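You operate a simulated robot arm through the tools that you are given. There is no shell and no other tool.

You run a simulated two-armed robot. Do the job below in one go: nothing can be reset, and whatever is moved stays where it is left.

## Task
Take the grey cloth from the yellow mat and lay it out flat on the side table.

The check looks at the end state, three seconds after you hand in, the way a careful person would. Anything else that was tipped, shoved, dropped, spilled or broken makes it a failure. Flat cloth is picked up by pressing the open fingertips on it (5 to 10 N) and closing them slowly along it; thin cloth reads only 2 to 8 mm in the jaws.

## Robot
Two 7-joint arms with four-finger grippers on one trunk, on a base that drives. Base frame: it is fixed to the floor where the robot stands at the start and does not move with it; the origin is under the middle of the robot, x ahead of it, y to its left, z up. Lengths are in m, angles in rad, forces in N, time in s.
The left shoulder is at the start at [0.04, 0.181, 1.13], the right one opposite. With the tool pointing down near the work surface each hand reaches from about 0.3 to 0.84 m from the robot's upright axis, wherever it stands, measured 20 degrees to its own side. Places, roughly: side table [2.1, 0.2, 0.8]. Payload 3.67 kg a hand.
Tool frame (each hand has its own): the origin (TCP) lies between the finger pads and is the grasp point; the fingertips stand 0.028 m ahead of it; z points along the fingers, y is the line along which they close. Largest opening 0.112 m; the body of the gripper starts 0.073 m behind the TCP.
Orientation is that of the tool frame in the base frame, as a unit quaternion [w, x, y, z]. With the fingers straight down and closing along the base's y, the tool's x points along the base's -x, its y along +y and its z along -z.

## Interface
- The arms move only by the tool drive_tool. It takes "left_motion", "right_motion" or both (then of equal length, played together; a hand with none holds still); each is a list of rows, each an object (a shift or turn left out is 0, a gripper value left out holds the last) with "linear": the shift along the tool's x, y, z in m, a list of three; "rot": the turn, a rotation vector about the tool's x, y, z in rad, a list of three; "claw": the closure in counts, from 0 (fully open) to 255 (shut). In form: [{"linear": [x, y, z], "rot": [ax, ay, az], "claw": claw}, ...]. A call has 1 to 20 rows; each row shifts and turns the commanded pose from where the row before left it, along the tool's axes as they then stand. Each row takes 0.2 s and may step no farther than 0.05 m and 0.15 rad from the row before; otherwise, or with a gripper value out of range, the whole call is refused. Where a pose cannot be reached the arm comes as near as it can. A force on the tool above 40 N (or 10 N above the force at the start of the call, whichever is more), or a blocked arm, ends the call early, and 0.2 s more pass. The fingers move at their own pace and stop on an object; they squeeze with about 37 N. The grip force told is the motor's: it shows also when the fingers shut on nothing. Time passes only in rows, and 0.2 s behind the last, so rows that do not move let the fingers close. It gives the time, the measured TCP pose, the force on the tool (base axes), the opening and the grip force at its end, in the units of the frame above (readings bear some noise), with the torque about the TCP (base axes, N m) and any sound that the robot's microphone picked up.
- Cameras (640 x 400 px; columns grow to the right, rows downward): "scene" is now at [0.0956, 0.0237, 1.3573]; the picture's right is [0.28, -0.96, 0.00], its down [-0.63, -0.18, -0.76] and it looks along [0.73, 0.21, -0.65] (base axes); focal length 262 px, centre (320, 200). "left" rides on the left gripper at [0.06, 0.018, -0.104] in its tool frame; the picture's right is [-0.29, 0.96, 0.00], its down [-0.80, -0.24, -0.55] and it looks along [-0.53, -0.16, 0.83] (tool axes); focal length 234 px, centre (320, 200). "right" rides on the right gripper at [0.06, -0.018, -0.104] in its tool frame; the picture's right is [0.29, 0.96, 0.00], its down [-0.80, 0.24, -0.55] and it looks along [-0.53, 0.16, 0.83] (tool axes); focal length 234 px, centre (320, 200). There is no depth. A picture from a camera that has moved, and an enlarged one, comes with that camera's place and axes in the base frame and with its lens. The place of the scene camera against the robot may be out by one fixed shift of up to 0.012 m in any direction.
- get_image(camera): a new picture of that camera. No time passes.
- slide_trunk(by): slides the trunk up (or, below 0, down) by that many m; the arms and the scene camera ride with it, the base frame stays. It gives what a move gives, with no picture.
- steer(legs): drives the robot by 1 to 6 legs, each [ahead, left, turn to the left] in m, m and rad, along the robot's own axes; the way and the turn of a leg run together, so that a leg with both is an arc; at most 1.5 m and 3.142 rad a leg. The arms and the cameras ride along, it lands a little off, and it stops where it bumps. It gives what a move gives.
- head_to(pan, tilt): turns the head with the scene camera to pan (to the left, within 1.501 rad either way) and tilt (down, from -0.506 to 1.204), counted from straight ahead of the robot. It gives what a move gives.
- enlarge(camera, box): a new picture of the part [left, top, right, bottom] of that camera's present view, enlarged. No time passes.
- hand_in(): hands the job in; it is judged then, once.

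Places have to be worked out from the pictures, the camera data and where the tool is seen. Open the grippers and draw the arms clear of the work before you hand the job in, unless the task says otherwise.

The tools are called after "Call:" by a JSON object that holds its "api" and its "payload". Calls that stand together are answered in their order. drive_tool: Moves the arms, as the interface text tells. Its arguments: {"type":"object","properties":{"left_motion":{"type":"array"},"right_motion":{"type":"array"}},"required":[]} The other tools are called the same way: slide_trunk (by) slides the trunk up or down; steer (legs) drives the base; head_to (pan, tilt) turns the head that bears the scene camera; get_image (camera) takes a picture; enlarge (camera, box) takes an enlarged picture of a part of a camera's view; hand_in () hands the job in.

At the start:

```text
clock: 0.0
left_eef_pos: [0.454, 0.4048, 1.0101]
left_ee_rot: [0.0, 0.0, 1.0, -0.001]
left_contact_force: [-0.3, -0.4, -0.1]
left_moment: [0.0, 0.01, 0.0]
left_finger_gap: 0.112
left_gripper_force: 0.0
right_eef_pos: [0.5796, -0.0842, 0.9878]
right_ee_rot: [0.0, 0.0, 1.0, 0.001]
right_contact_force: [0.3, 0.1, 0.4]
right_moment: [0.05, 0.0, -0.01]
right_finger_gap: 0.1121
right_gripper_force: 0.1
trunk travel left (down, up): [-0.25, 0.264]
robot x, y, heading: [0.003, 0.0005, -0.0]
head pan, tilt: [0.284, 0.714]
```

scene: 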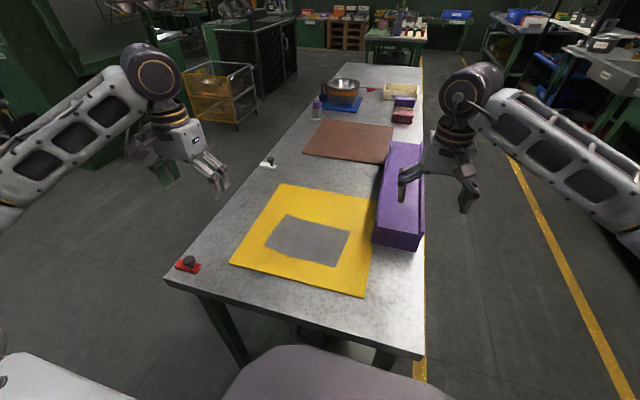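
right: 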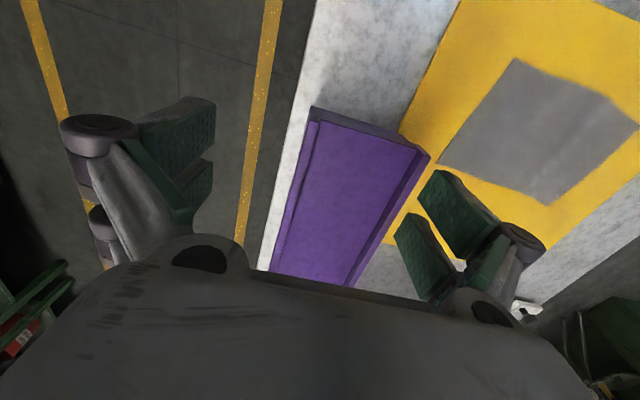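
left: 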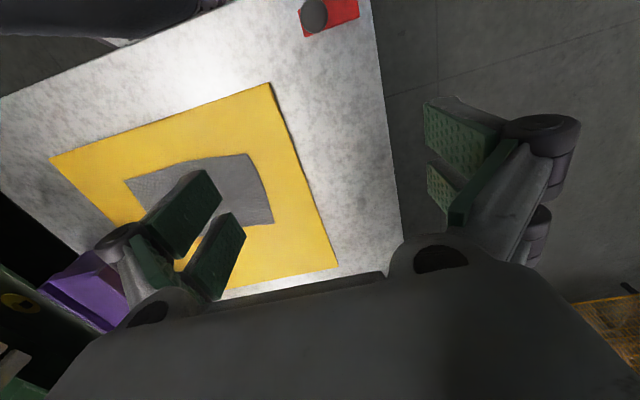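

The first pictures show the grey cloth on the yellow mat, at roughly (0.55, 0.19) on the long bench. I'll enlarge the scene view at the far end and on the near items to find the side table.

Call:
{"api": "enlarge", "payload": {"camera": "scene", "box": [260, 0, 500, 150]}}

Call:
{"api": "enlarge", "payload": {"camera": "scene", "box": [160, 120, 480, 320]}}

```text
2.67 times, centred on (380, 75) of scene
camera zoom: at [0.0956, 0.0237, 1.3573], right [0.28, -0.96, 0.0], down [-0.63, -0.18, -0.76], along [0.73, 0.21, -0.65], focal length 699 px, centre (160, 533)
```

zoom: 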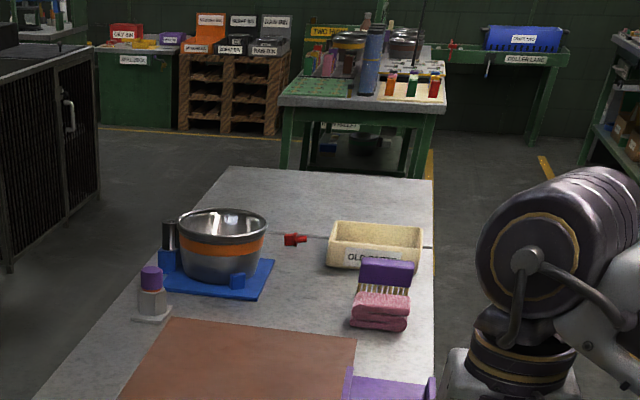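

```text
2.00 times, centred on (320, 220) of scene
camera zoom: at [0.0956, 0.0237, 1.3573], right [0.28, -0.96, 0.0], down [-0.63, -0.18, -0.76], along [0.73, 0.21, -0.65], focal length 524 px, centre (320, 160)
```

zoom: 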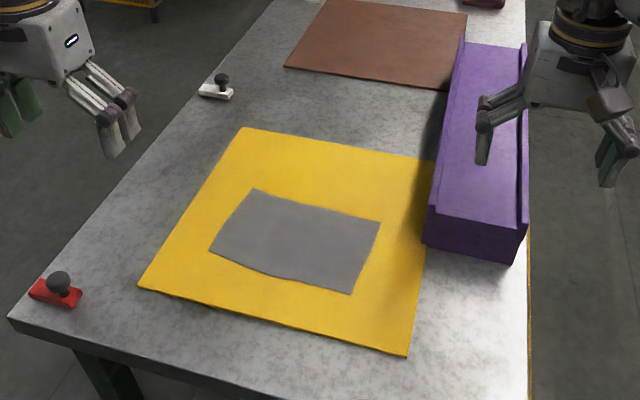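

The far part of the bench has a seam near x≈1.9. Beyond it lies an empty surface at x≈1.9–2.5, y≈-0.13–0.48, which should be the side table. The cloth is about 0.20 × 0.135 m, with its near edge at x≈0.48 from y≈0.095 to 0.29. Before I drive anywhere, I'll look round to the left and right for floor clearance.

Call:
{"api": "head_to", "payload": {"pan": -0.9, "tilt": 0.5}}

Call:
{"api": "get_image", "payload": {"camera": "scene"}}

Call:
{"api": "head_to", "payload": {"pan": 1.2, "tilt": 0.6}}

Call:
{"api": "get_image", "payload": {"camera": "scene"}}

Call:
{"api": "enlarge", "payload": {"camera": "left", "box": [40, 60, 360, 260]}}

```text
clock: 1.4
left_eef_pos: [0.4552, 0.4045, 1.0107]
left_ee_rot: [0.0, 0.0, 1.0, 0.0]
left_contact_force: [0.7, 0.4, 0.2]
left_moment: [-0.01, 0.0, -0.01]
left_finger_gap: 0.1121
left_gripper_force: 0.1
right_eef_pos: [0.5795, -0.0844, 0.9874]
right_ee_rot: [0.0, 0.0, 1.0, 0.0]
right_contact_force: [0.2, -0.7, 0.6]
right_moment: [-0.01, 0.0, 0.01]
right_finger_gap: 0.1121
right_gripper_force: 0.0
trunk travel left (down, up): [-0.25, 0.264]
robot x, y, heading: [-0.0012, -0.0018, -0.004]
head pan, tilt: [-0.901, 0.499]
```

```text
taken
camera scene: at [0.0712, -0.0712, 1.3761], right [-0.78, -0.62, 0.0], down [-0.3, 0.37, -0.88], along [0.55, -0.69, -0.48], focal length 262 px, centre (320, 200)
```

scene: 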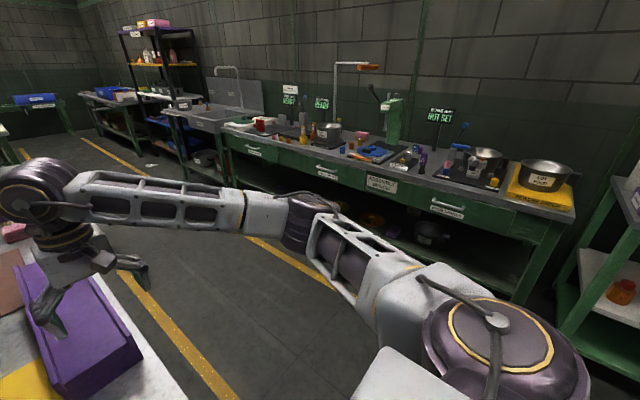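

```text
clock: 3.4
left_eef_pos: [0.4541, 0.404, 1.0103]
left_ee_rot: [0.001, 0.0, 1.0, 0.0]
left_contact_force: [0.1, 0.2, 0.5]
left_moment: [0.0, -0.03, 0.01]
left_finger_gap: 0.1123
left_gripper_force: 0.1
right_eef_pos: [0.5779, -0.0837, 0.9872]
right_ee_rot: [-0.001, -0.001, 1.0, 0.001]
right_contact_force: [0.2, 0.2, -0.6]
right_moment: [-0.03, 0.01, 0.01]
right_finger_gap: 0.1122
right_gripper_force: 0.0
trunk travel left (down, up): [-0.25, 0.264]
robot x, y, heading: [0.003, -0.0016, -0.0]
head pan, tilt: [1.201, 0.6]
```

```text
taken
camera scene: at [0.0466, 0.0824, 1.367], right [0.93, -0.36, 0.0], down [-0.2, -0.53, -0.82], along [0.3, 0.77, -0.57], focal length 262 px, centre (320, 200)
```

scene: 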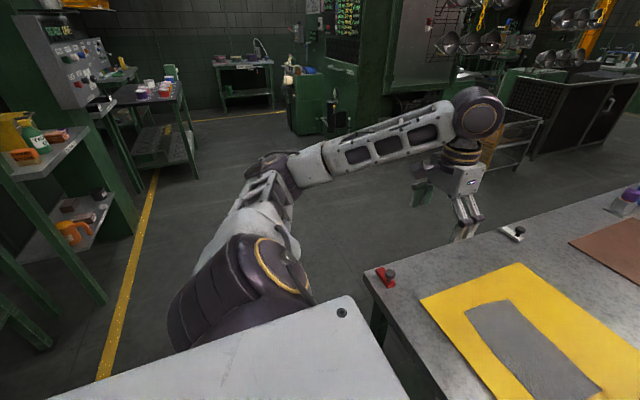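

```text
2.00 times, centred on (200, 160) of left
camera zoom: at [0.3947, 0.4228, 1.1144], right [0.29, 0.96, 0.0], down [0.8, -0.24, 0.55], along [0.53, -0.16, -0.83], focal length 468 px, centre (560, 280)
```

zoom: 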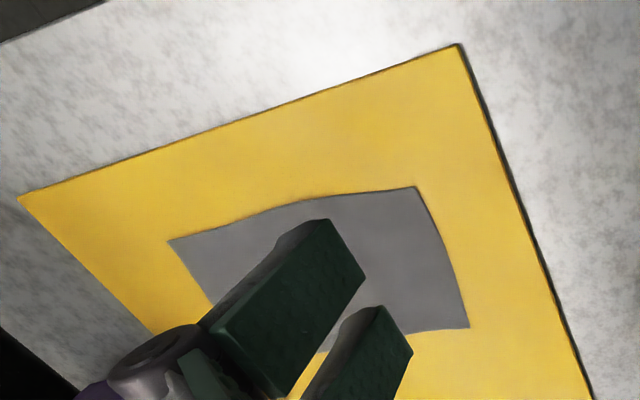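

The walkway on the right (y from about -0.13 to -1.7) is clear for driving later. The left camera puts the near cloth corners at about (0.487, 0.288) and (0.472, 0.091), with the top at z≈0.806. I'll turn both hands so the fingers close along x, each camera outward, and part-close the fingers, all high above the bench.

Call:
{"api": "drive_tool", "payload": {"left_motion": [{"rot": [0, 0, 0.1428], "claw": 187}, {"rot": [0, 0, 0.1428]}, {"rot": [0, 0, 0.1428]}, {"rot": [0, 0, 0.1428]}, {"rot": [0, 0, 0.1428]}, {"rot": [0, 0, 0.1428]}, {"rot": [0, 0, 0.1428]}, {"rot": [0, 0, 0.1428]}, {"rot": [0, 0, 0.1428]}, {"rot": [0, 0, 0.1428]}, {"rot": [0, 0, 0.1428]}], "right_motion": [{"rot": [0, 0, -0.1428], "claw": 187}, {"rot": [0, 0, -0.1428]}, {"rot": [0, 0, -0.1428]}, {"rot": [0, 0, -0.1428]}, {"rot": [0, 0, -0.1428]}, {"rot": [0, 0, -0.1428]}, {"rot": [0, 0, -0.1428]}, {"rot": [0, 0, -0.1428]}, {"rot": [0, 0, -0.1428]}, {"rot": [0, 0, -0.1428]}, {"rot": [0, 0, -0.1428]}]}}

Call:
{"api": "head_to", "payload": {"pan": 0.25, "tilt": 0.85}}

Call:
{"api": "get_image", "payload": {"camera": "scene"}}

Call:
{"api": "get_image", "payload": {"camera": "left"}}

Call:
{"api": "get_image", "payload": {"camera": "right"}}

```text
clock: 5.8
left_eef_pos: [0.4537, 0.405, 1.0109]
left_ee_rot: [0.001, 0.708, 0.707, 0.0]
left_contact_force: [-0.1, 0.1, -0.5]
left_moment: [0.01, 0.02, -0.02]
left_finger_gap: 0.0304
left_gripper_force: 0.0
right_eef_pos: [0.5789, -0.0858, 0.9871]
right_ee_rot: [0.001, -0.437, 0.9, 0.0]
right_contact_force: [0.9, 0.4, -0.1]
right_moment: [-0.02, 0.01, -0.03]
right_finger_gap: 0.0299
right_gripper_force: 0.0
right hand out of reach, approached as far as the arm can: row 7, 8, 9, 10, 11
trunk travel left (down, up): [-0.25, 0.264]
robot x, y, heading: [-0.0029, 0.001, -0.002]
head pan, tilt: [1.201, 0.6]
```

```text
clock: 7.0
left_eef_pos: [0.4536, 0.4049, 1.0109]
left_ee_rot: [0.0, 0.706, 0.708, 0.0]
left_contact_force: [0.4, 0.6, 0.7]
left_moment: [-0.03, 0.03, -0.01]
left_finger_gap: 0.0298
left_gripper_force: 0.2
right_eef_pos: [0.5785, -0.0839, 0.9867]
right_ee_rot: [0.001, -0.437, 0.9, 0.0]
right_contact_force: [-0.8, -0.2, 0.0]
right_moment: [0.0, 0.01, -0.03]
right_finger_gap: 0.03
right_gripper_force: 0.0
trunk travel left (down, up): [-0.25, 0.264]
robot x, y, heading: [0.0041, -0.0018, -0.001]
head pan, tilt: [0.25, 0.85]
```

```text
taken
camera scene: at [0.0903, 0.0194, 1.3461], right [0.25, -0.97, 0.0], down [-0.73, -0.19, -0.66], along [0.64, 0.16, -0.75], focal length 262 px, centre (320, 200)
```

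scene: 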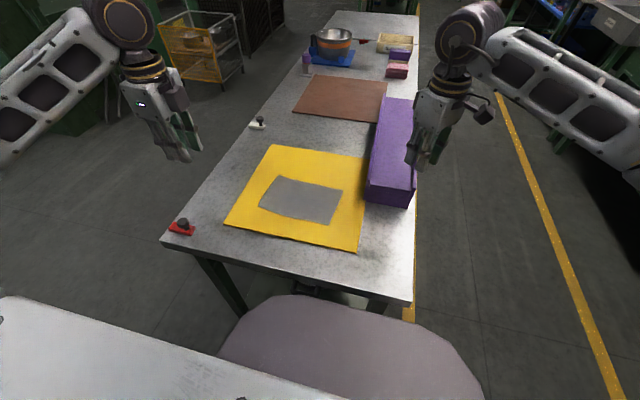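

```text
taken
camera left: at [0.4722, 0.4651, 1.1144], right [0.96, -0.29, 0.0], down [-0.24, -0.8, 0.55], along [-0.16, -0.53, -0.83], focal length 234 px, centre (320, 200)
```

left: 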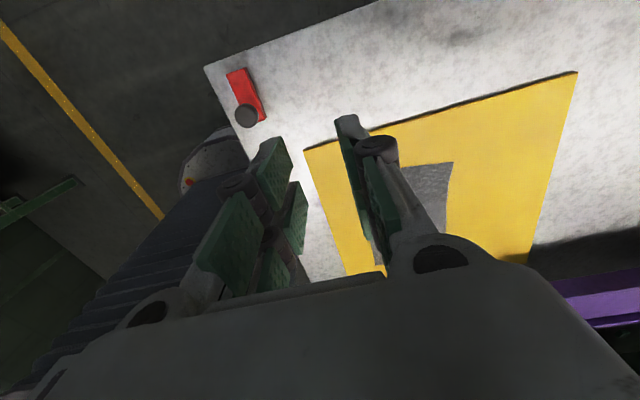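

```text
taken
camera right: at [0.5563, -0.1422, 1.0921], right [-0.93, 0.37, 0.0], down [0.3, 0.77, 0.55], along [0.2, 0.52, -0.83], focal length 234 px, centre (320, 200)
```

right: 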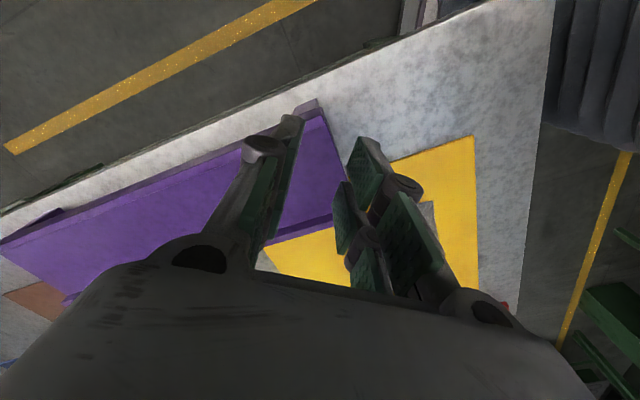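

The left hand turned the full 90°, but the right stopped at about 52° at its present place. I'll turn the right hand back the other way and see how far it reaches.

Call:
{"api": "drive_tool", "payload": {"right_motion": [{"rot": [0, 0, 0.1428]}, {"rot": [0, 0, 0.1428]}, {"rot": [0, 0, 0.1428]}, {"rot": [0, 0, 0.1428]}, {"rot": [0, 0, 0.1428]}, {"rot": [0, 0, 0.1428]}, {"rot": [0, 0, 0.1428]}, {"rot": [0, 0, 0.1428]}, {"rot": [0, 0, 0.1428]}, {"rot": [0, 0, 0.1428]}, {"rot": [0, 0, 0.1428]}]}}

```text
clock: 9.4
left_eef_pos: [0.4539, 0.4053, 1.0101]
left_ee_rot: [0.0, 0.707, 0.707, 0.0]
left_contact_force: [0.4, 0.1, -0.2]
left_moment: [0.01, -0.04, -0.01]
left_finger_gap: 0.0297
left_gripper_force: 0.1
right_eef_pos: [0.5775, -0.086, 0.9883]
right_ee_rot: [0.0, 0.329, 0.944, 0.0]
right_contact_force: [-0.3, 0.5, -0.4]
right_moment: [0.01, -0.03, 0.0]
right_finger_gap: 0.0299
right_gripper_force: 0.1
trunk travel left (down, up): [-0.25, 0.264]
robot x, y, heading: [-0.0012, 0.0005, 0.001]
head pan, tilt: [0.25, 0.85]
```

It turned back without trouble to about +38°. I'll keep going to +90°, which also closes along x, with the camera on the inner side.

Call:
{"api": "drive_tool", "payload": {"right_motion": [{"rot": [0, 0, 0.1287]}, {"rot": [0, 0, 0.1287]}, {"rot": [0, 0, 0.1287]}, {"rot": [0, 0, 0.1287]}, {"rot": [0, 0, 0.1287]}, {"rot": [0, 0, 0.1287]}, {"rot": [0, 0, 0.1287]}]}}

Call:
{"api": "get_image", "payload": {"camera": "scene"}}

```text
clock: 11.0
left_eef_pos: [0.4547, 0.4051, 1.0105]
left_ee_rot: [0.001, 0.707, 0.707, 0.0]
left_contact_force: [-0.1, -0.9, -0.1]
left_moment: [0.02, 0.04, 0.05]
left_finger_gap: 0.0299
left_gripper_force: 0.0
right_eef_pos: [0.5776, -0.0845, 0.9876]
right_ee_rot: [0.001, 0.706, 0.708, 0.0]
right_contact_force: [-0.6, 0.7, -1.4]
right_moment: [0.0, -0.02, -0.02]
right_finger_gap: 0.0298
right_gripper_force: 0.1
trunk travel left (down, up): [-0.25, 0.264]
robot x, y, heading: [0.0013, -0.0023, -0.002]
head pan, tilt: [0.25, 0.85]
```

```text
taken
camera scene: at [0.0903, 0.0193, 1.3461], right [0.25, -0.97, 0.0], down [-0.73, -0.19, -0.66], along [0.64, 0.16, -0.75], focal length 262 px, centre (320, 200)
```

scene: 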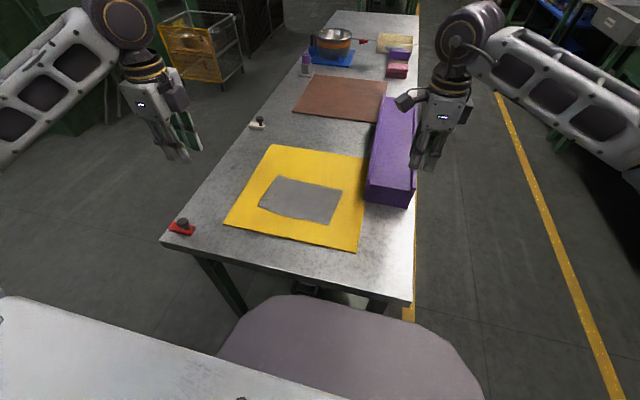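

Both hands now close along x with the same frame (tool x = +Y, tool y = +X). I'll bring them above the two near-corner pinch points at z≈0.93, well clear of the box and the cloth.

Call:
{"api": "drive_tool", "payload": {"left_motion": [{"linear": [-0.0266, 0.0114, 0.016]}, {"linear": [-0.0266, 0.0114, 0.016]}, {"linear": [-0.0266, 0.0114, 0.016]}, {"linear": [-0.0266, 0.0114, 0.016]}, {"linear": [-0.0266, 0.0114, 0.016]}], "right_motion": [{"linear": [0.0383, -0.0157, 0.0115]}, {"linear": [0.0383, -0.0157, 0.0115]}, {"linear": [0.0383, -0.0157, 0.0115]}, {"linear": [0.0383, -0.0157, 0.0115]}, {"linear": [0.0383, -0.0157, 0.0115]}]}}

Call:
{"api": "get_image", "payload": {"camera": "left"}}

Call:
{"api": "get_image", "payload": {"camera": "right"}}

Call:
{"api": "enlarge", "payload": {"camera": "scene", "box": [200, 100, 440, 250]}}

```text
clock: 12.2
left_eef_pos: [0.5123, 0.2715, 0.9302]
left_ee_rot: [0.001, 0.707, 0.707, 0.0]
left_contact_force: [-0.7, 0.1, 0.6]
left_moment: [0.0, -0.03, 0.06]
left_finger_gap: 0.03
left_gripper_force: 0.0
right_eef_pos: [0.5021, 0.1056, 0.9311]
right_ee_rot: [0.0, 0.706, 0.708, 0.0]
right_contact_force: [0.8, 0.2, -0.4]
right_moment: [-0.01, 0.04, 0.0]
right_finger_gap: 0.0297
right_gripper_force: 0.1
trunk travel left (down, up): [-0.25, 0.264]
robot x, y, heading: [0.0016, -0.001, -0.004]
head pan, tilt: [0.25, 0.85]
```

```text
taken
camera left: at [0.5309, 0.3318, 1.0346], right [0.96, -0.29, 0.0], down [-0.24, -0.8, 0.55], along [-0.16, -0.53, -0.83], focal length 234 px, centre (320, 200)
```

left: 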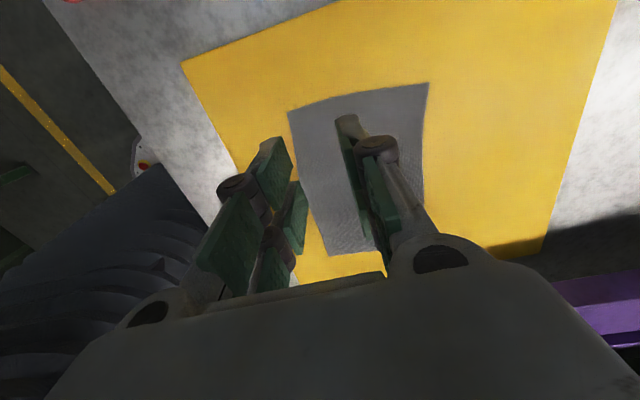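

```text
taken
camera right: at [0.4842, 0.1662, 1.0362], right [0.96, 0.29, 0.0], down [0.24, -0.8, 0.55], along [0.16, -0.53, -0.83], focal length 234 px, centre (320, 200)
```

right: 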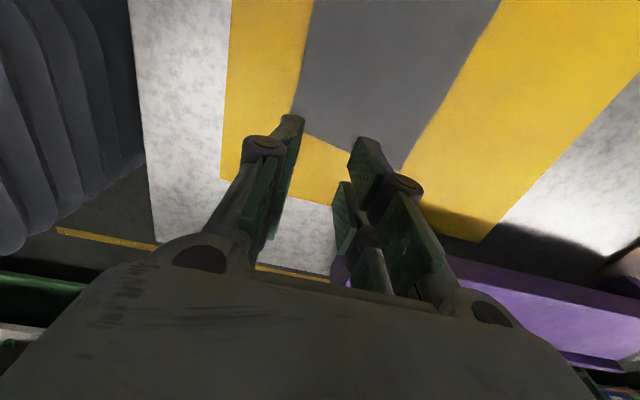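

```text
2.67 times, centred on (320, 175) of scene
camera zoom: at [0.0909, 0.02, 1.3461], right [0.25, -0.97, 0.0], down [-0.73, -0.19, -0.66], along [0.64, 0.16, -0.75], focal length 699 px, centre (320, 267)
```

zoom: 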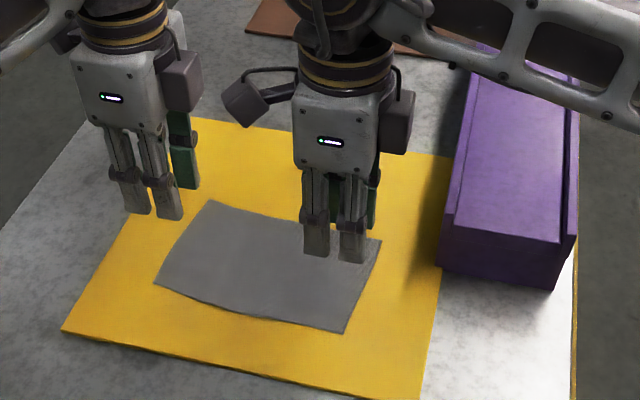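

The wrist pictures confirm the near cloth corners at (0.487, 0.29) and (0.472, 0.091). Both hands are in line, with the outer fingers just over the near edge. I'll go straight down to about 1 cm above the cloth.

Call:
{"api": "drive_tool", "payload": {"left_motion": [{"linear": [0, 0, 0.021]}, {"linear": [0, 0, 0.021]}, {"linear": [0, 0, 0.021]}, {"linear": [0, 0, 0.021]}], "right_motion": [{"linear": [0, -0.0005, 0.021]}, {"linear": [0, -0.0005, 0.021]}, {"linear": [0, -0.0005, 0.021]}, {"linear": [0, -0.0005, 0.021]}]}}

Call:
{"api": "get_image", "payload": {"camera": "left"}}

Call:
{"api": "get_image", "payload": {"camera": "right"}}

Call:
{"api": "enlarge", "payload": {"camera": "scene", "box": [220, 120, 380, 220]}}

```text
clock: 13.2
left_eef_pos: [0.5127, 0.2713, 0.8456]
left_ee_rot: [-0.001, 0.707, 0.707, 0.0]
left_contact_force: [0.4, -0.5, 0.3]
left_moment: [0.0, 0.02, -0.04]
left_finger_gap: 0.0298
left_gripper_force: 0.0
right_eef_pos: [0.498, 0.1078, 0.8471]
right_ee_rot: [0.0, 0.706, 0.708, 0.0]
right_contact_force: [0.3, -0.2, -0.4]
right_moment: [-0.02, 0.0, -0.01]
right_finger_gap: 0.03
right_gripper_force: 0.0
trunk travel left (down, up): [-0.25, 0.264]
robot x, y, heading: [-0.0029, 0.0005, -0.002]
head pan, tilt: [0.25, 0.85]
```

```text
taken
camera left: at [0.531, 0.3317, 0.9502], right [0.96, -0.29, 0.0], down [-0.24, -0.8, 0.55], along [-0.16, -0.53, -0.83], focal length 234 px, centre (320, 200)
```

left: 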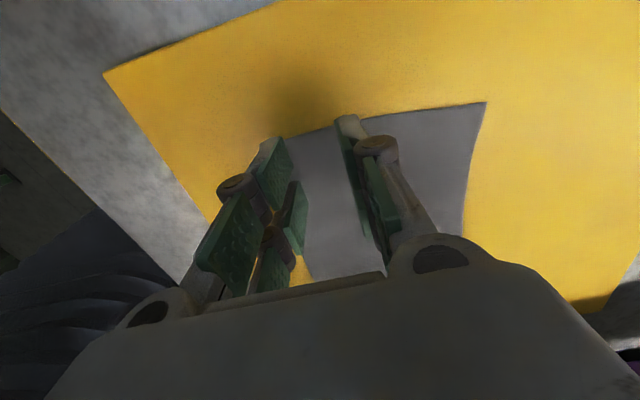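

```text
taken
camera right: at [0.4808, 0.1673, 0.952], right [0.96, 0.29, 0.0], down [0.24, -0.8, 0.55], along [0.16, -0.53, -0.83], focal length 234 px, centre (320, 200)
```

right: 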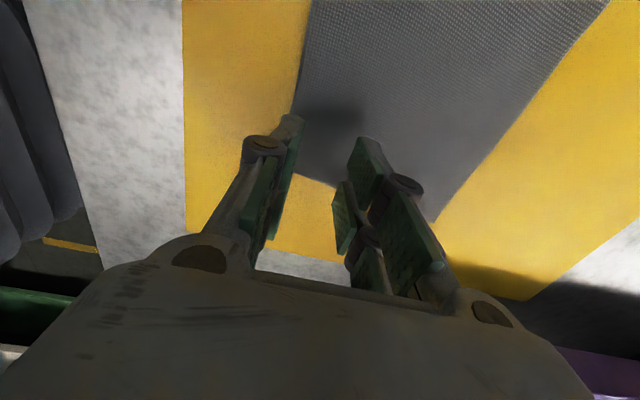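

```text
4.00 times, centred on (300, 170) of scene
camera zoom: at [0.0908, 0.0197, 1.3461], right [0.25, -0.97, 0.0], down [-0.73, -0.19, -0.66], along [0.64, 0.16, -0.75], focal length 1048 px, centre (400, 320)
```

zoom: 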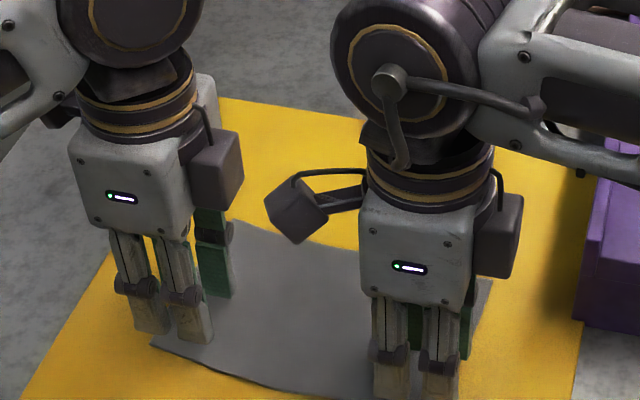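

Both fingertips hang about 1 cm above the cloth. The right hand's fingers sit a little close to the cloth's side edge, so I'll shift it 7 mm inward and come down nearly to contact.

Call:
{"api": "drive_tool", "payload": {"left_motion": [{"linear": [0, 0, 0.002]}, {"linear": [0, 0, 0.002]}, {"linear": [0, 0, 0.002]}, {"linear": [0, 0, 0.001]}, {"linear": [0, 0, 0]}], "right_motion": [{"linear": [0.0035, 0, 0.002]}, {"linear": [0.0035, 0, 0.002]}, {"linear": [0, 0, 0.002]}, {"linear": [0, 0, 0.002]}, {"linear": [0, 0, 0]}]}}

```text
clock: 14.4
left_eef_pos: [0.5106, 0.2713, 0.8392]
left_ee_rot: [0.001, 0.707, 0.707, 0.0]
left_contact_force: [-0.1, -0.2, 0.0]
left_moment: [-0.01, -0.06, -0.03]
left_finger_gap: 0.0299
left_gripper_force: 0.1
right_eef_pos: [0.4984, 0.1139, 0.8377]
right_ee_rot: [0.0, 0.706, 0.708, 0.0]
right_contact_force: [-0.5, -0.1, 0.2]
right_moment: [0.0, 0.0, 0.0]
right_finger_gap: 0.0296
right_gripper_force: 0.1
trunk travel left (down, up): [-0.25, 0.264]
robot x, y, heading: [-0.0002, -0.0004, -0.004]
head pan, tilt: [0.25, 0.85]
```

No contact yet, with both TCPs near z≈0.838. I'll lower both in 1 mm steps and read the force.

Call:
{"api": "drive_tool", "payload": {"left_motion": [{"linear": [0, 0, 0.001]}, {"linear": [0, 0, 0.001]}, {"linear": [0, 0, 0.001]}, {"linear": [0, 0, 0]}], "right_motion": [{"linear": [0, 0, 0.001]}, {"linear": [0, 0, 0.001]}, {"linear": [0, 0, 0.001]}, {"linear": [0, 0, 0]}]}}

```text
clock: 15.4
left_eef_pos: [0.511, 0.2711, 0.8364]
left_ee_rot: [0.0, 0.707, 0.707, 0.0]
left_contact_force: [-0.4, 0.0, 0.8]
left_moment: [0.01, 0.01, 0.02]
left_finger_gap: 0.0299
left_gripper_force: 0.1
right_eef_pos: [0.4973, 0.1129, 0.8369]
right_ee_rot: [0.0, 0.706, 0.709, 0.0]
right_contact_force: [0.2, 0.0, 6.3]
right_moment: [0.01, 0.06, -0.05]
right_finger_gap: 0.0299
right_gripper_force: 0.0
trunk travel left (down, up): [-0.25, 0.264]
robot x, y, heading: [-0.0009, 0.0022, 0.0]
head pan, tilt: [0.25, 0.85]
```

The right hand presses with 6.3 N, while the left has barely touched. I'll lower only the left, by half-millimetre steps.

Call:
{"api": "drive_tool", "payload": {"left_motion": [{"linear": [0, 0, 0.0005]}, {"linear": [0, 0, 0.0005]}, {"linear": [0, 0, 0]}]}}

```text
clock: 16.2
left_eef_pos: [0.5114, 0.2703, 0.8355]
left_ee_rot: [0.0, 0.707, 0.707, 0.001]
left_contact_force: [0.3, -0.3, 4.0]
left_moment: [-0.01, 0.05, 0.0]
left_finger_gap: 0.0296
left_gripper_force: 0.0
right_eef_pos: [0.4983, 0.1134, 0.8365]
right_ee_rot: [0.0, 0.706, 0.708, 0.001]
right_contact_force: [2.5, 0.6, 8.5]
right_moment: [-0.05, -0.01, 0.01]
right_finger_gap: 0.0296
right_gripper_force: 0.0
trunk travel left (down, up): [-0.25, 0.264]
robot x, y, heading: [0.0009, 0.0012, 0.004]
head pan, tilt: [0.25, 0.85]
```

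Left is at 4 N and right at 8.5 N. I'll add a touch more press on the left, then start closing both slowly together.

Call:
{"api": "drive_tool", "payload": {"left_motion": [{"linear": [0, 0, 0.0006]}, {"claw": 191}, {"claw": 195}, {"claw": 199}, {"claw": 203}, {"claw": 207}, {"claw": 211}], "right_motion": [{"linear": [0, 0, 0]}, {"claw": 191}, {"claw": 195}, {"claw": 199}, {"claw": 203}, {"claw": 207}, {"claw": 211}]}}

Call:
{"api": "get_image", "payload": {"camera": "left"}}

Call:
{"api": "get_image", "payload": {"camera": "right"}}

```text
clock: 17.8
left_eef_pos: [0.5101, 0.2704, 0.8355]
left_ee_rot: [0.0, 0.707, 0.707, 0.0]
left_contact_force: [-2.8, 0.0, 16.9]
left_moment: [-0.03, 0.22, 0.01]
left_finger_gap: 0.0184
left_gripper_force: 0.1
right_eef_pos: [0.4965, 0.1134, 0.8355]
right_ee_rot: [0.0, 0.706, 0.708, 0.0]
right_contact_force: [-1.2, 1.5, 2.3]
right_moment: [-0.01, 0.05, -0.01]
right_finger_gap: 0.0196
right_gripper_force: 0.1
trunk travel left (down, up): [-0.25, 0.264]
robot x, y, heading: [0.0006, 0.0002, -0.004]
head pan, tilt: [0.25, 0.85]
```

```text
taken
camera left: at [0.5285, 0.3312, 0.9394], right [0.96, -0.29, 0.0], down [-0.24, -0.8, 0.55], along [-0.16, -0.53, -0.83], focal length 234 px, centre (320, 200)
```

left: 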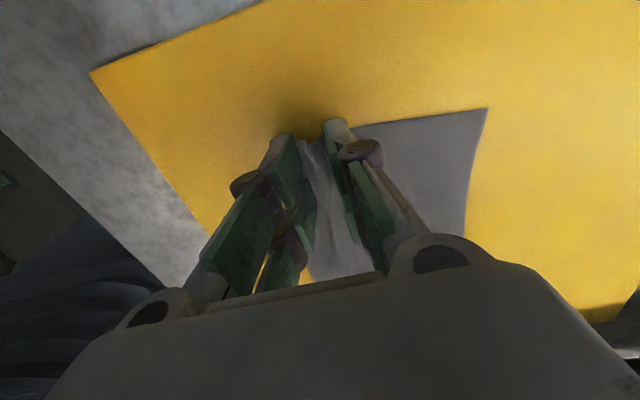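

```text
taken
camera right: at [0.4782, 0.1733, 0.9406], right [0.96, 0.29, 0.0], down [0.24, -0.8, 0.55], along [0.16, -0.53, -0.83], focal length 234 px, centre (320, 200)
```

right: 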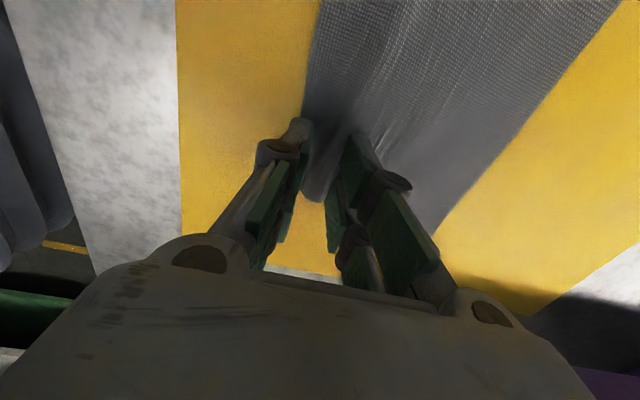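

A ridge of cloth is rising between both pairs of fingers. The left now presses with 17 N and the right with only 2 N. I'll correct both slightly and carry on closing slowly.

Call:
{"api": "drive_tool", "payload": {"left_motion": [{"linear": [0, 0, -0.001]}, {"claw": 215}, {"claw": 219}, {"claw": 223}, {"claw": 227}, {"claw": 231}], "right_motion": [{"linear": [0, 0, 0.0008]}, {"claw": 215}, {"claw": 219}, {"claw": 223}, {"claw": 227}, {"claw": 231}]}}

Call:
{"api": "get_image", "payload": {"camera": "left"}}

Call:
{"api": "get_image", "payload": {"camera": "right"}}

```text
clock: 19.2
left_eef_pos: [0.511, 0.2703, 0.8367]
left_ee_rot: [-0.001, 0.708, 0.707, 0.0]
left_contact_force: [-0.5, 0.1, 0.2]
left_moment: [-0.03, 0.02, -0.01]
left_finger_gap: 0.0104
left_gripper_force: 0.1
right_eef_pos: [0.4972, 0.1141, 0.8353]
right_ee_rot: [0.001, 0.707, 0.708, 0.0]
right_contact_force: [-1.4, -0.6, 10.7]
right_moment: [-0.06, 0.05, 0.02]
right_finger_gap: 0.0109
right_gripper_force: 0.1
trunk travel left (down, up): [-0.25, 0.264]
robot x, y, heading: [0.0049, -0.0013, -0.002]
head pan, tilt: [0.25, 0.85]
```

```text
taken
camera left: at [0.5289, 0.3308, 0.9397], right [0.96, -0.29, 0.0], down [-0.24, -0.8, 0.55], along [-0.16, -0.53, -0.83], focal length 234 px, centre (320, 200)
```

left: 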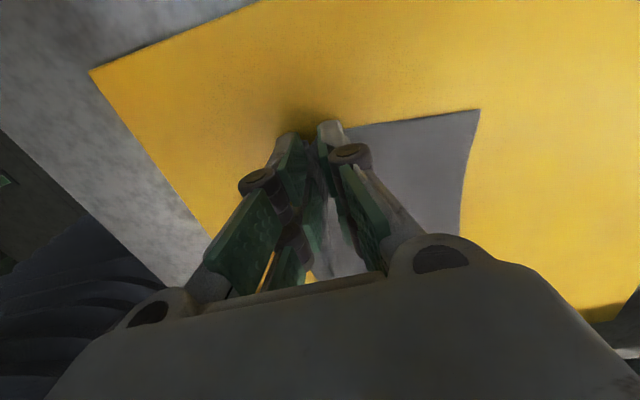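

```text
taken
camera right: at [0.479, 0.1739, 0.9398], right [0.96, 0.29, 0.0], down [0.24, -0.8, 0.55], along [0.16, -0.53, -0.83], focal length 234 px, centre (320, 200)
```

right: 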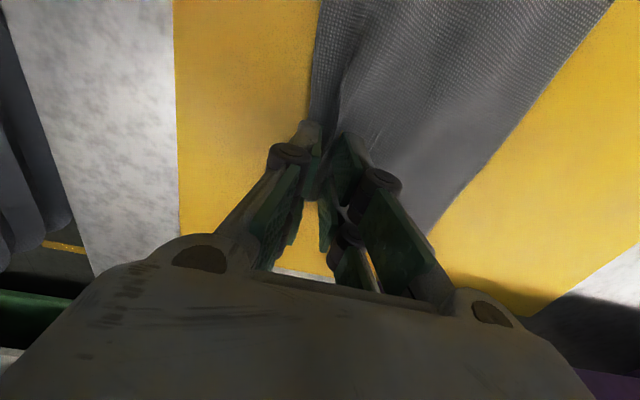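

The right fold is well formed, but the left has lost its press. I'll look closely at both before the final closing.

Call:
{"api": "enlarge", "payload": {"camera": "left", "box": [240, 90, 400, 190]}}

Call:
{"api": "enlarge", "payload": {"camera": "scene", "box": [230, 150, 350, 225]}}

```text
4.00 times, centred on (320, 140) of left
camera zoom: at [0.5289, 0.3308, 0.9397], right [0.96, -0.29, 0.0], down [-0.24, -0.8, 0.55], along [-0.16, -0.53, -0.83], focal length 937 px, centre (320, 440)
```

zoom: 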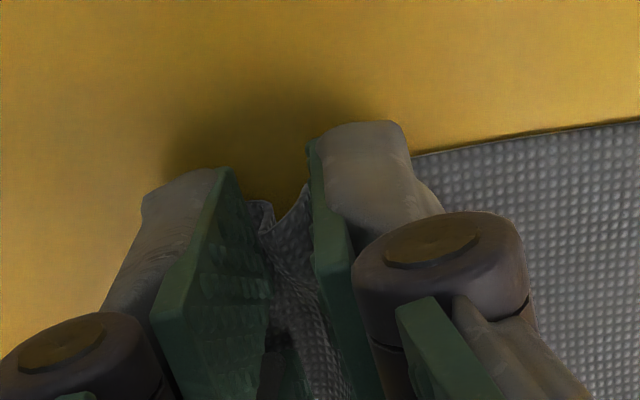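

```text
5.33 times, centred on (290, 188) of scene
camera zoom: at [0.0893, 0.0191, 1.3462], right [0.25, -0.97, 0.0], down [-0.73, -0.19, -0.66], along [0.64, 0.16, -0.75], focal length 1398 px, centre (480, 267)
```

zoom: 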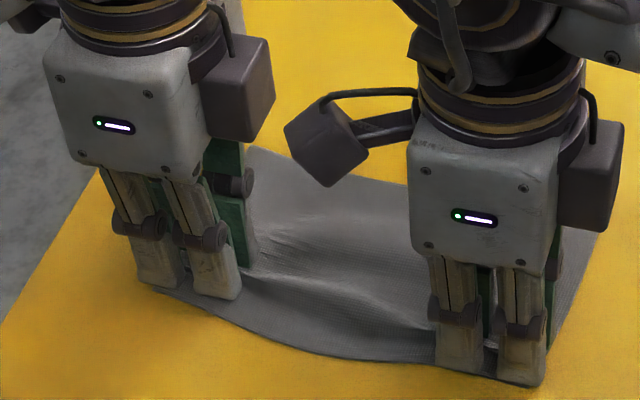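

Cloth is bunched between both pairs of fingers. I'll press the left slightly again and close both completely, then let the grip settle.

Call:
{"api": "drive_tool", "payload": {"left_motion": [{"linear": [0, 0, 0.0007]}, {"claw": 235}, {"claw": 239}, {"claw": 243}, {"claw": 247}, {"claw": 251}, {"claw": 255}, {"claw": 255}, {"claw": 255}], "right_motion": [{"linear": [0, 0, 0]}, {"claw": 235}, {"claw": 239}, {"claw": 243}, {"claw": 247}, {"claw": 251}, {"claw": 255}, {"claw": 255}, {"claw": 255}]}}

Call:
{"api": "enlarge", "payload": {"camera": "left", "box": [240, 90, 400, 190]}}

Call:
{"api": "enlarge", "payload": {"camera": "right", "box": [240, 90, 400, 190]}}

Call:
{"api": "enlarge", "payload": {"camera": "scene", "box": [230, 150, 350, 225]}}

```text
clock: 21.2
left_eef_pos: [0.5106, 0.2705, 0.8351]
left_ee_rot: [-0.001, 0.707, 0.707, 0.0]
left_contact_force: [-0.4, -2.0, 1.7]
left_moment: [0.0, -0.02, -0.02]
left_finger_gap: 0.0019
left_gripper_force: 35.6
right_eef_pos: [0.4973, 0.1137, 0.8343]
right_ee_rot: [0.0, 0.706, 0.708, 0.001]
right_contact_force: [2.5, 2.0, 8.0]
right_moment: [-0.07, -0.02, 0.02]
right_finger_gap: 0.0026
right_gripper_force: 37.7
trunk travel left (down, up): [-0.25, 0.264]
robot x, y, heading: [-0.002, -0.0007, 0.001]
head pan, tilt: [0.25, 0.85]
```

```text
4.00 times, centred on (320, 140) of left
camera zoom: at [0.5293, 0.3308, 0.939], right [0.96, -0.29, 0.0], down [-0.24, -0.8, 0.55], along [-0.16, -0.53, -0.83], focal length 937 px, centre (320, 440)
```

zoom: 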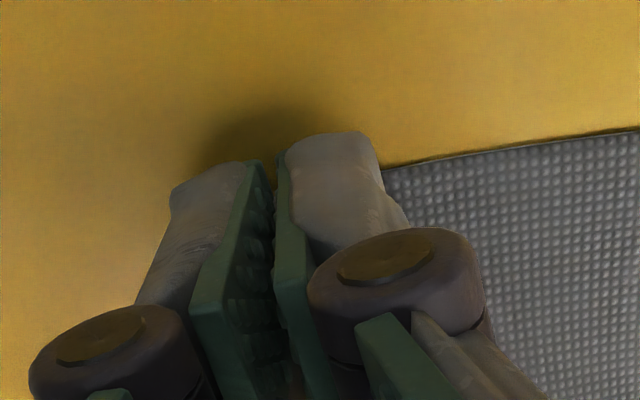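

```text
4.00 times, centred on (320, 140) of right
camera zoom: at [0.4794, 0.1739, 0.9394], right [0.96, 0.29, 0.0], down [0.24, -0.8, 0.55], along [0.16, -0.53, -0.83], focal length 937 px, centre (320, 440)
```

zoom: 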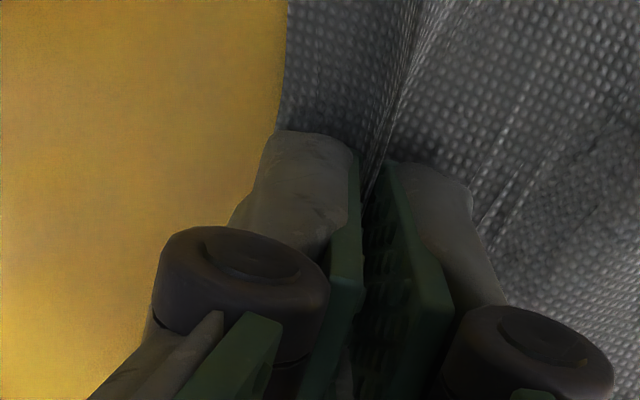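

```text
5.33 times, centred on (290, 188) of scene
camera zoom: at [0.0899, 0.0192, 1.3462], right [0.25, -0.97, 0.0], down [-0.73, -0.19, -0.66], along [0.64, 0.16, -0.75], focal length 1398 px, centre (480, 267)
```

zoom: 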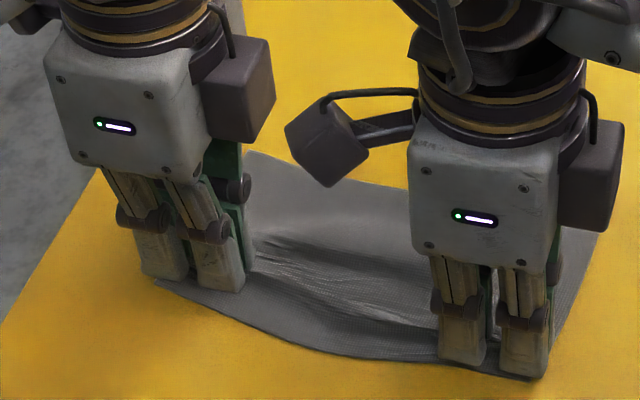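

The jaws read 1.9 and 2.6 mm with about 36 N, so cloth is probably held in both. I'll lift both together by 4 cm and check.

Call:
{"api": "drive_tool", "payload": {"left_motion": [{"linear": [0, 0, -0.005]}, {"linear": [0, 0, -0.007]}, {"linear": [0, 0, -0.007]}, {"linear": [0, 0, -0.007]}, {"linear": [0, 0, -0.007]}, {"linear": [0, 0, -0.007]}], "right_motion": [{"linear": [0, 0, -0.005]}, {"linear": [0, 0, -0.007]}, {"linear": [0, 0, -0.007]}, {"linear": [0, 0, -0.007]}, {"linear": [0, 0, -0.007]}, {"linear": [0, 0, -0.007]}]}}

Call:
{"api": "get_image", "payload": {"camera": "left"}}

Call:
{"api": "get_image", "payload": {"camera": "right"}}

Call:
{"api": "enlarge", "payload": {"camera": "scene", "box": [220, 130, 364, 220]}}

```text
clock: 22.6
left_eef_pos: [0.5117, 0.27, 0.876]
left_ee_rot: [0.0, 0.707, 0.707, 0.001]
left_contact_force: [-0.4, -0.8, 0.8]
left_moment: [-0.02, 0.02, 0.0]
left_finger_gap: 0.0022
left_gripper_force: 35.6
right_eef_pos: [0.4967, 0.1151, 0.8746]
right_ee_rot: [0.0, 0.706, 0.708, 0.0]
right_contact_force: [0.3, 0.9, -0.9]
right_moment: [-0.01, -0.01, 0.0]
right_finger_gap: 0.0023
right_gripper_force: 36.1
trunk travel left (down, up): [-0.25, 0.264]
robot x, y, heading: [0.0004, 0.0004, -0.001]
head pan, tilt: [0.25, 0.85]
```

```text
taken
camera left: at [0.5301, 0.3311, 0.9796], right [0.96, -0.29, 0.0], down [-0.24, -0.8, 0.55], along [-0.16, -0.53, -0.83], focal length 234 px, centre (320, 200)
```

left: 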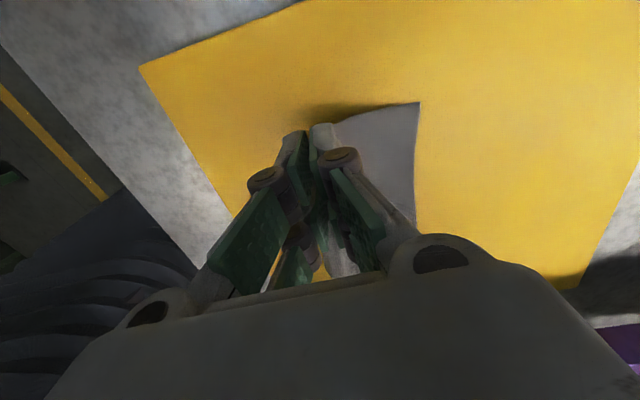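

```text
taken
camera right: at [0.4788, 0.1747, 0.9794], right [0.96, 0.29, 0.0], down [0.24, -0.8, 0.55], along [0.16, -0.53, -0.83], focal length 234 px, centre (320, 200)
```

right: 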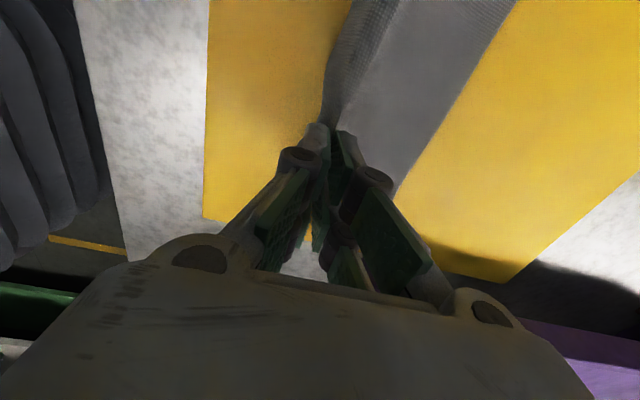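

```text
4.44 times, centred on (292, 175) of scene
camera zoom: at [0.09, 0.0193, 1.3461], right [0.25, -0.97, 0.0], down [-0.73, -0.19, -0.66], along [0.64, 0.16, -0.75], focal length 1165 px, centre (444, 311)
```

zoom: 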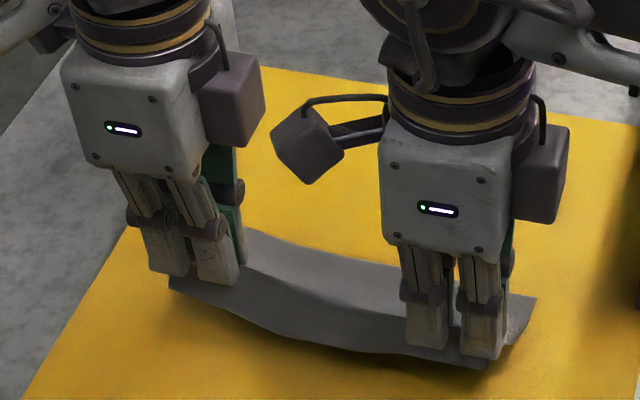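

Both hands lift the near edge cleanly. I'll raise the trunk by 0.2 m so the whole cloth hangs clear of everything on the bench.

Call:
{"api": "slide_trunk", "payload": {"by": 0.2}}

Call:
{"api": "get_image", "payload": {"camera": "scene"}}

Call:
{"api": "get_image", "payload": {"camera": "left"}}

Call:
{"api": "get_image", "payload": {"camera": "right"}}

```text
clock: 24.8
left_eef_pos: [0.5122, 0.272, 1.0757]
left_ee_rot: [-0.001, 0.707, 0.707, 0.0]
left_contact_force: [-0.1, -0.2, 1.8]
left_moment: [-0.03, 0.01, -0.01]
left_finger_gap: 0.0019
left_gripper_force: 35.8
right_eef_pos: [0.4972, 0.1141, 1.0736]
right_ee_rot: [0.0, 0.706, 0.709, 0.0]
right_contact_force: [-0.4, 0.0, 1.2]
right_moment: [0.02, 0.09, -0.04]
right_finger_gap: 0.0018
right_gripper_force: 35.2
trunk travel left (down, up): [-0.45, 0.064]
robot x, y, heading: [-0.0001, -0.0014, 0.0]
head pan, tilt: [0.25, 0.85]
```

```text
taken
camera scene: at [0.0905, 0.0194, 1.5462], right [0.25, -0.97, 0.0], down [-0.73, -0.19, -0.66], along [0.64, 0.16, -0.75], focal length 262 px, centre (320, 200)
```

scene: 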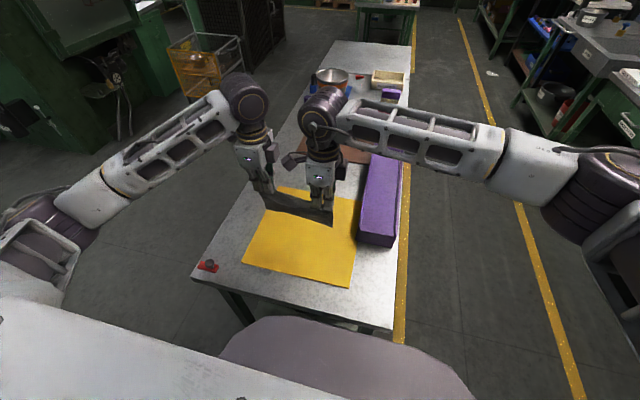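

```text
taken
camera left: at [0.5304, 0.3312, 1.1792], right [0.96, -0.29, 0.0], down [-0.24, -0.8, 0.55], along [-0.16, -0.53, -0.83], focal length 234 px, centre (320, 200)
```

left: 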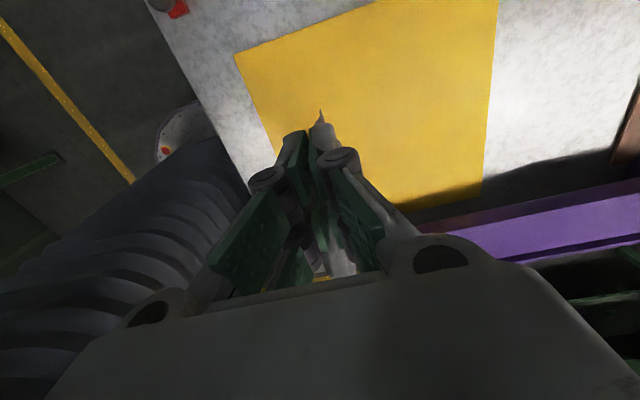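

```text
taken
camera right: at [0.4791, 0.1747, 1.1789], right [0.96, 0.29, 0.0], down [0.24, -0.8, 0.55], along [0.16, -0.53, -0.83], focal length 234 px, centre (320, 200)
```

right: 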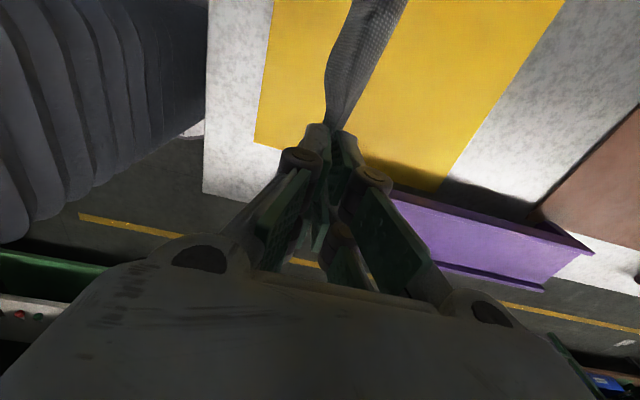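

The cloth hangs free between the hands, and the mat and everything else are undisturbed. I'll strafe right into the walkway, with the cloth bottom at about 0.95 m and above the box.

Call:
{"api": "steer", "payload": {"legs": [[0, -0.4, 0], [0, -0.38, 0]]}}

Call:
{"api": "head_to", "payload": {"pan": 0.1, "tilt": 0.6}}

Call:
{"api": "get_image", "payload": {"camera": "scene"}}

```text
clock: 29.4
left_eef_pos: [0.5117, -0.5106, 1.0759]
left_ee_rot: [0.001, 0.704, 0.71, -0.001]
left_contact_force: [0.1, -0.1, 0.4]
left_moment: [-0.04, 0.03, 0.01]
left_finger_gap: 0.0024
left_gripper_force: 34.9
right_eef_pos: [0.4968, -0.6666, 1.0744]
right_ee_rot: [0.0, 0.703, 0.711, 0.0]
right_contact_force: [-0.1, -0.5, -0.4]
right_moment: [0.0, 0.02, -0.04]
right_finger_gap: 0.003
right_gripper_force: 35.8
trunk travel left (down, up): [-0.45, 0.064]
robot x, y, heading: [0.0009, -0.7854, 0.009]
head pan, tilt: [0.25, 0.85]
```

```text
clock: 30.2
left_eef_pos: [0.5104, -0.5111, 1.0757]
left_ee_rot: [0.001, 0.704, 0.71, 0.0]
left_contact_force: [0.6, 0.3, -0.6]
left_moment: [0.01, -0.02, -0.04]
left_finger_gap: 0.003
left_gripper_force: 40.1
right_eef_pos: [0.4973, -0.6675, 1.0741]
right_ee_rot: [-0.001, 0.702, 0.712, 0.0]
right_contact_force: [0.5, 0.4, -0.2]
right_moment: [0.01, -0.04, -0.02]
right_finger_gap: 0.0029
right_gripper_force: 39.3
trunk travel left (down, up): [-0.45, 0.064]
robot x, y, heading: [0.0017, -0.7828, 0.01]
head pan, tilt: [0.099, 0.6]
```

```text
taken
camera scene: at [0.1041, -0.777, 1.567], right [0.11, -0.99, 0.0], down [-0.56, -0.06, -0.82], along [0.82, 0.09, -0.57], focal length 262 px, centre (320, 200)
```

scene: 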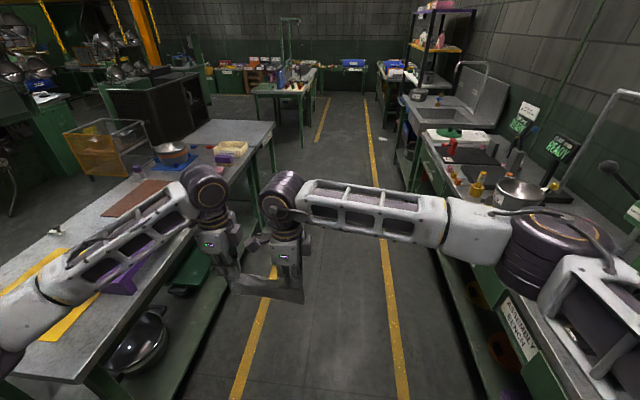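

The cloth hangs squarely between the hands. I'll enlarge the side-table end to place its edges better, and look at the right-hand bench for arm clearance.

Call:
{"api": "enlarge", "payload": {"camera": "scene", "box": [120, 80, 360, 230]}}

Call:
{"api": "head_to", "payload": {"pan": -0.6, "tilt": 0.6}}

Call:
{"api": "get_image", "payload": {"camera": "scene"}}

```text
2.67 times, centred on (240, 155) of scene
camera zoom: at [0.1041, -0.777, 1.567], right [0.11, -0.99, 0.0], down [-0.56, -0.06, -0.82], along [0.82, 0.09, -0.57], focal length 699 px, centre (533, 320)
```

zoom: 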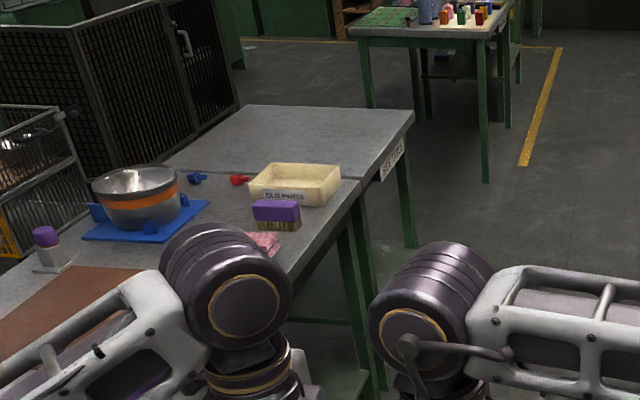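

```text
clock: 31.3
left_eef_pos: [0.5103, -0.5108, 1.076]
left_ee_rot: [0.0, 0.704, 0.71, 0.0]
left_contact_force: [-0.5, 0.0, 0.6]
left_moment: [0.01, 0.01, -0.06]
left_finger_gap: 0.0016
left_gripper_force: 35.5
right_eef_pos: [0.4976, -0.6657, 1.0743]
right_ee_rot: [0.0, 0.703, 0.711, 0.0]
right_contact_force: [-0.8, 0.0, 0.9]
right_moment: [-0.02, 0.01, 0.01]
right_finger_gap: 0.0019
right_gripper_force: 34.8
trunk travel left (down, up): [-0.45, 0.064]
robot x, y, heading: [0.0004, -0.7846, 0.008]
head pan, tilt: [-0.6, 0.6]
```

```text
taken
camera scene: at [0.0898, -0.8353, 1.567], right [-0.56, -0.83, 0.0], down [-0.47, 0.31, -0.82], along [0.69, -0.46, -0.57], focal length 262 px, centre (320, 200)
```

scene: 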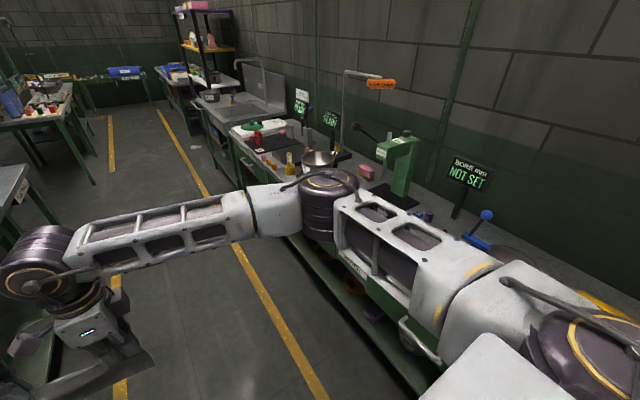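

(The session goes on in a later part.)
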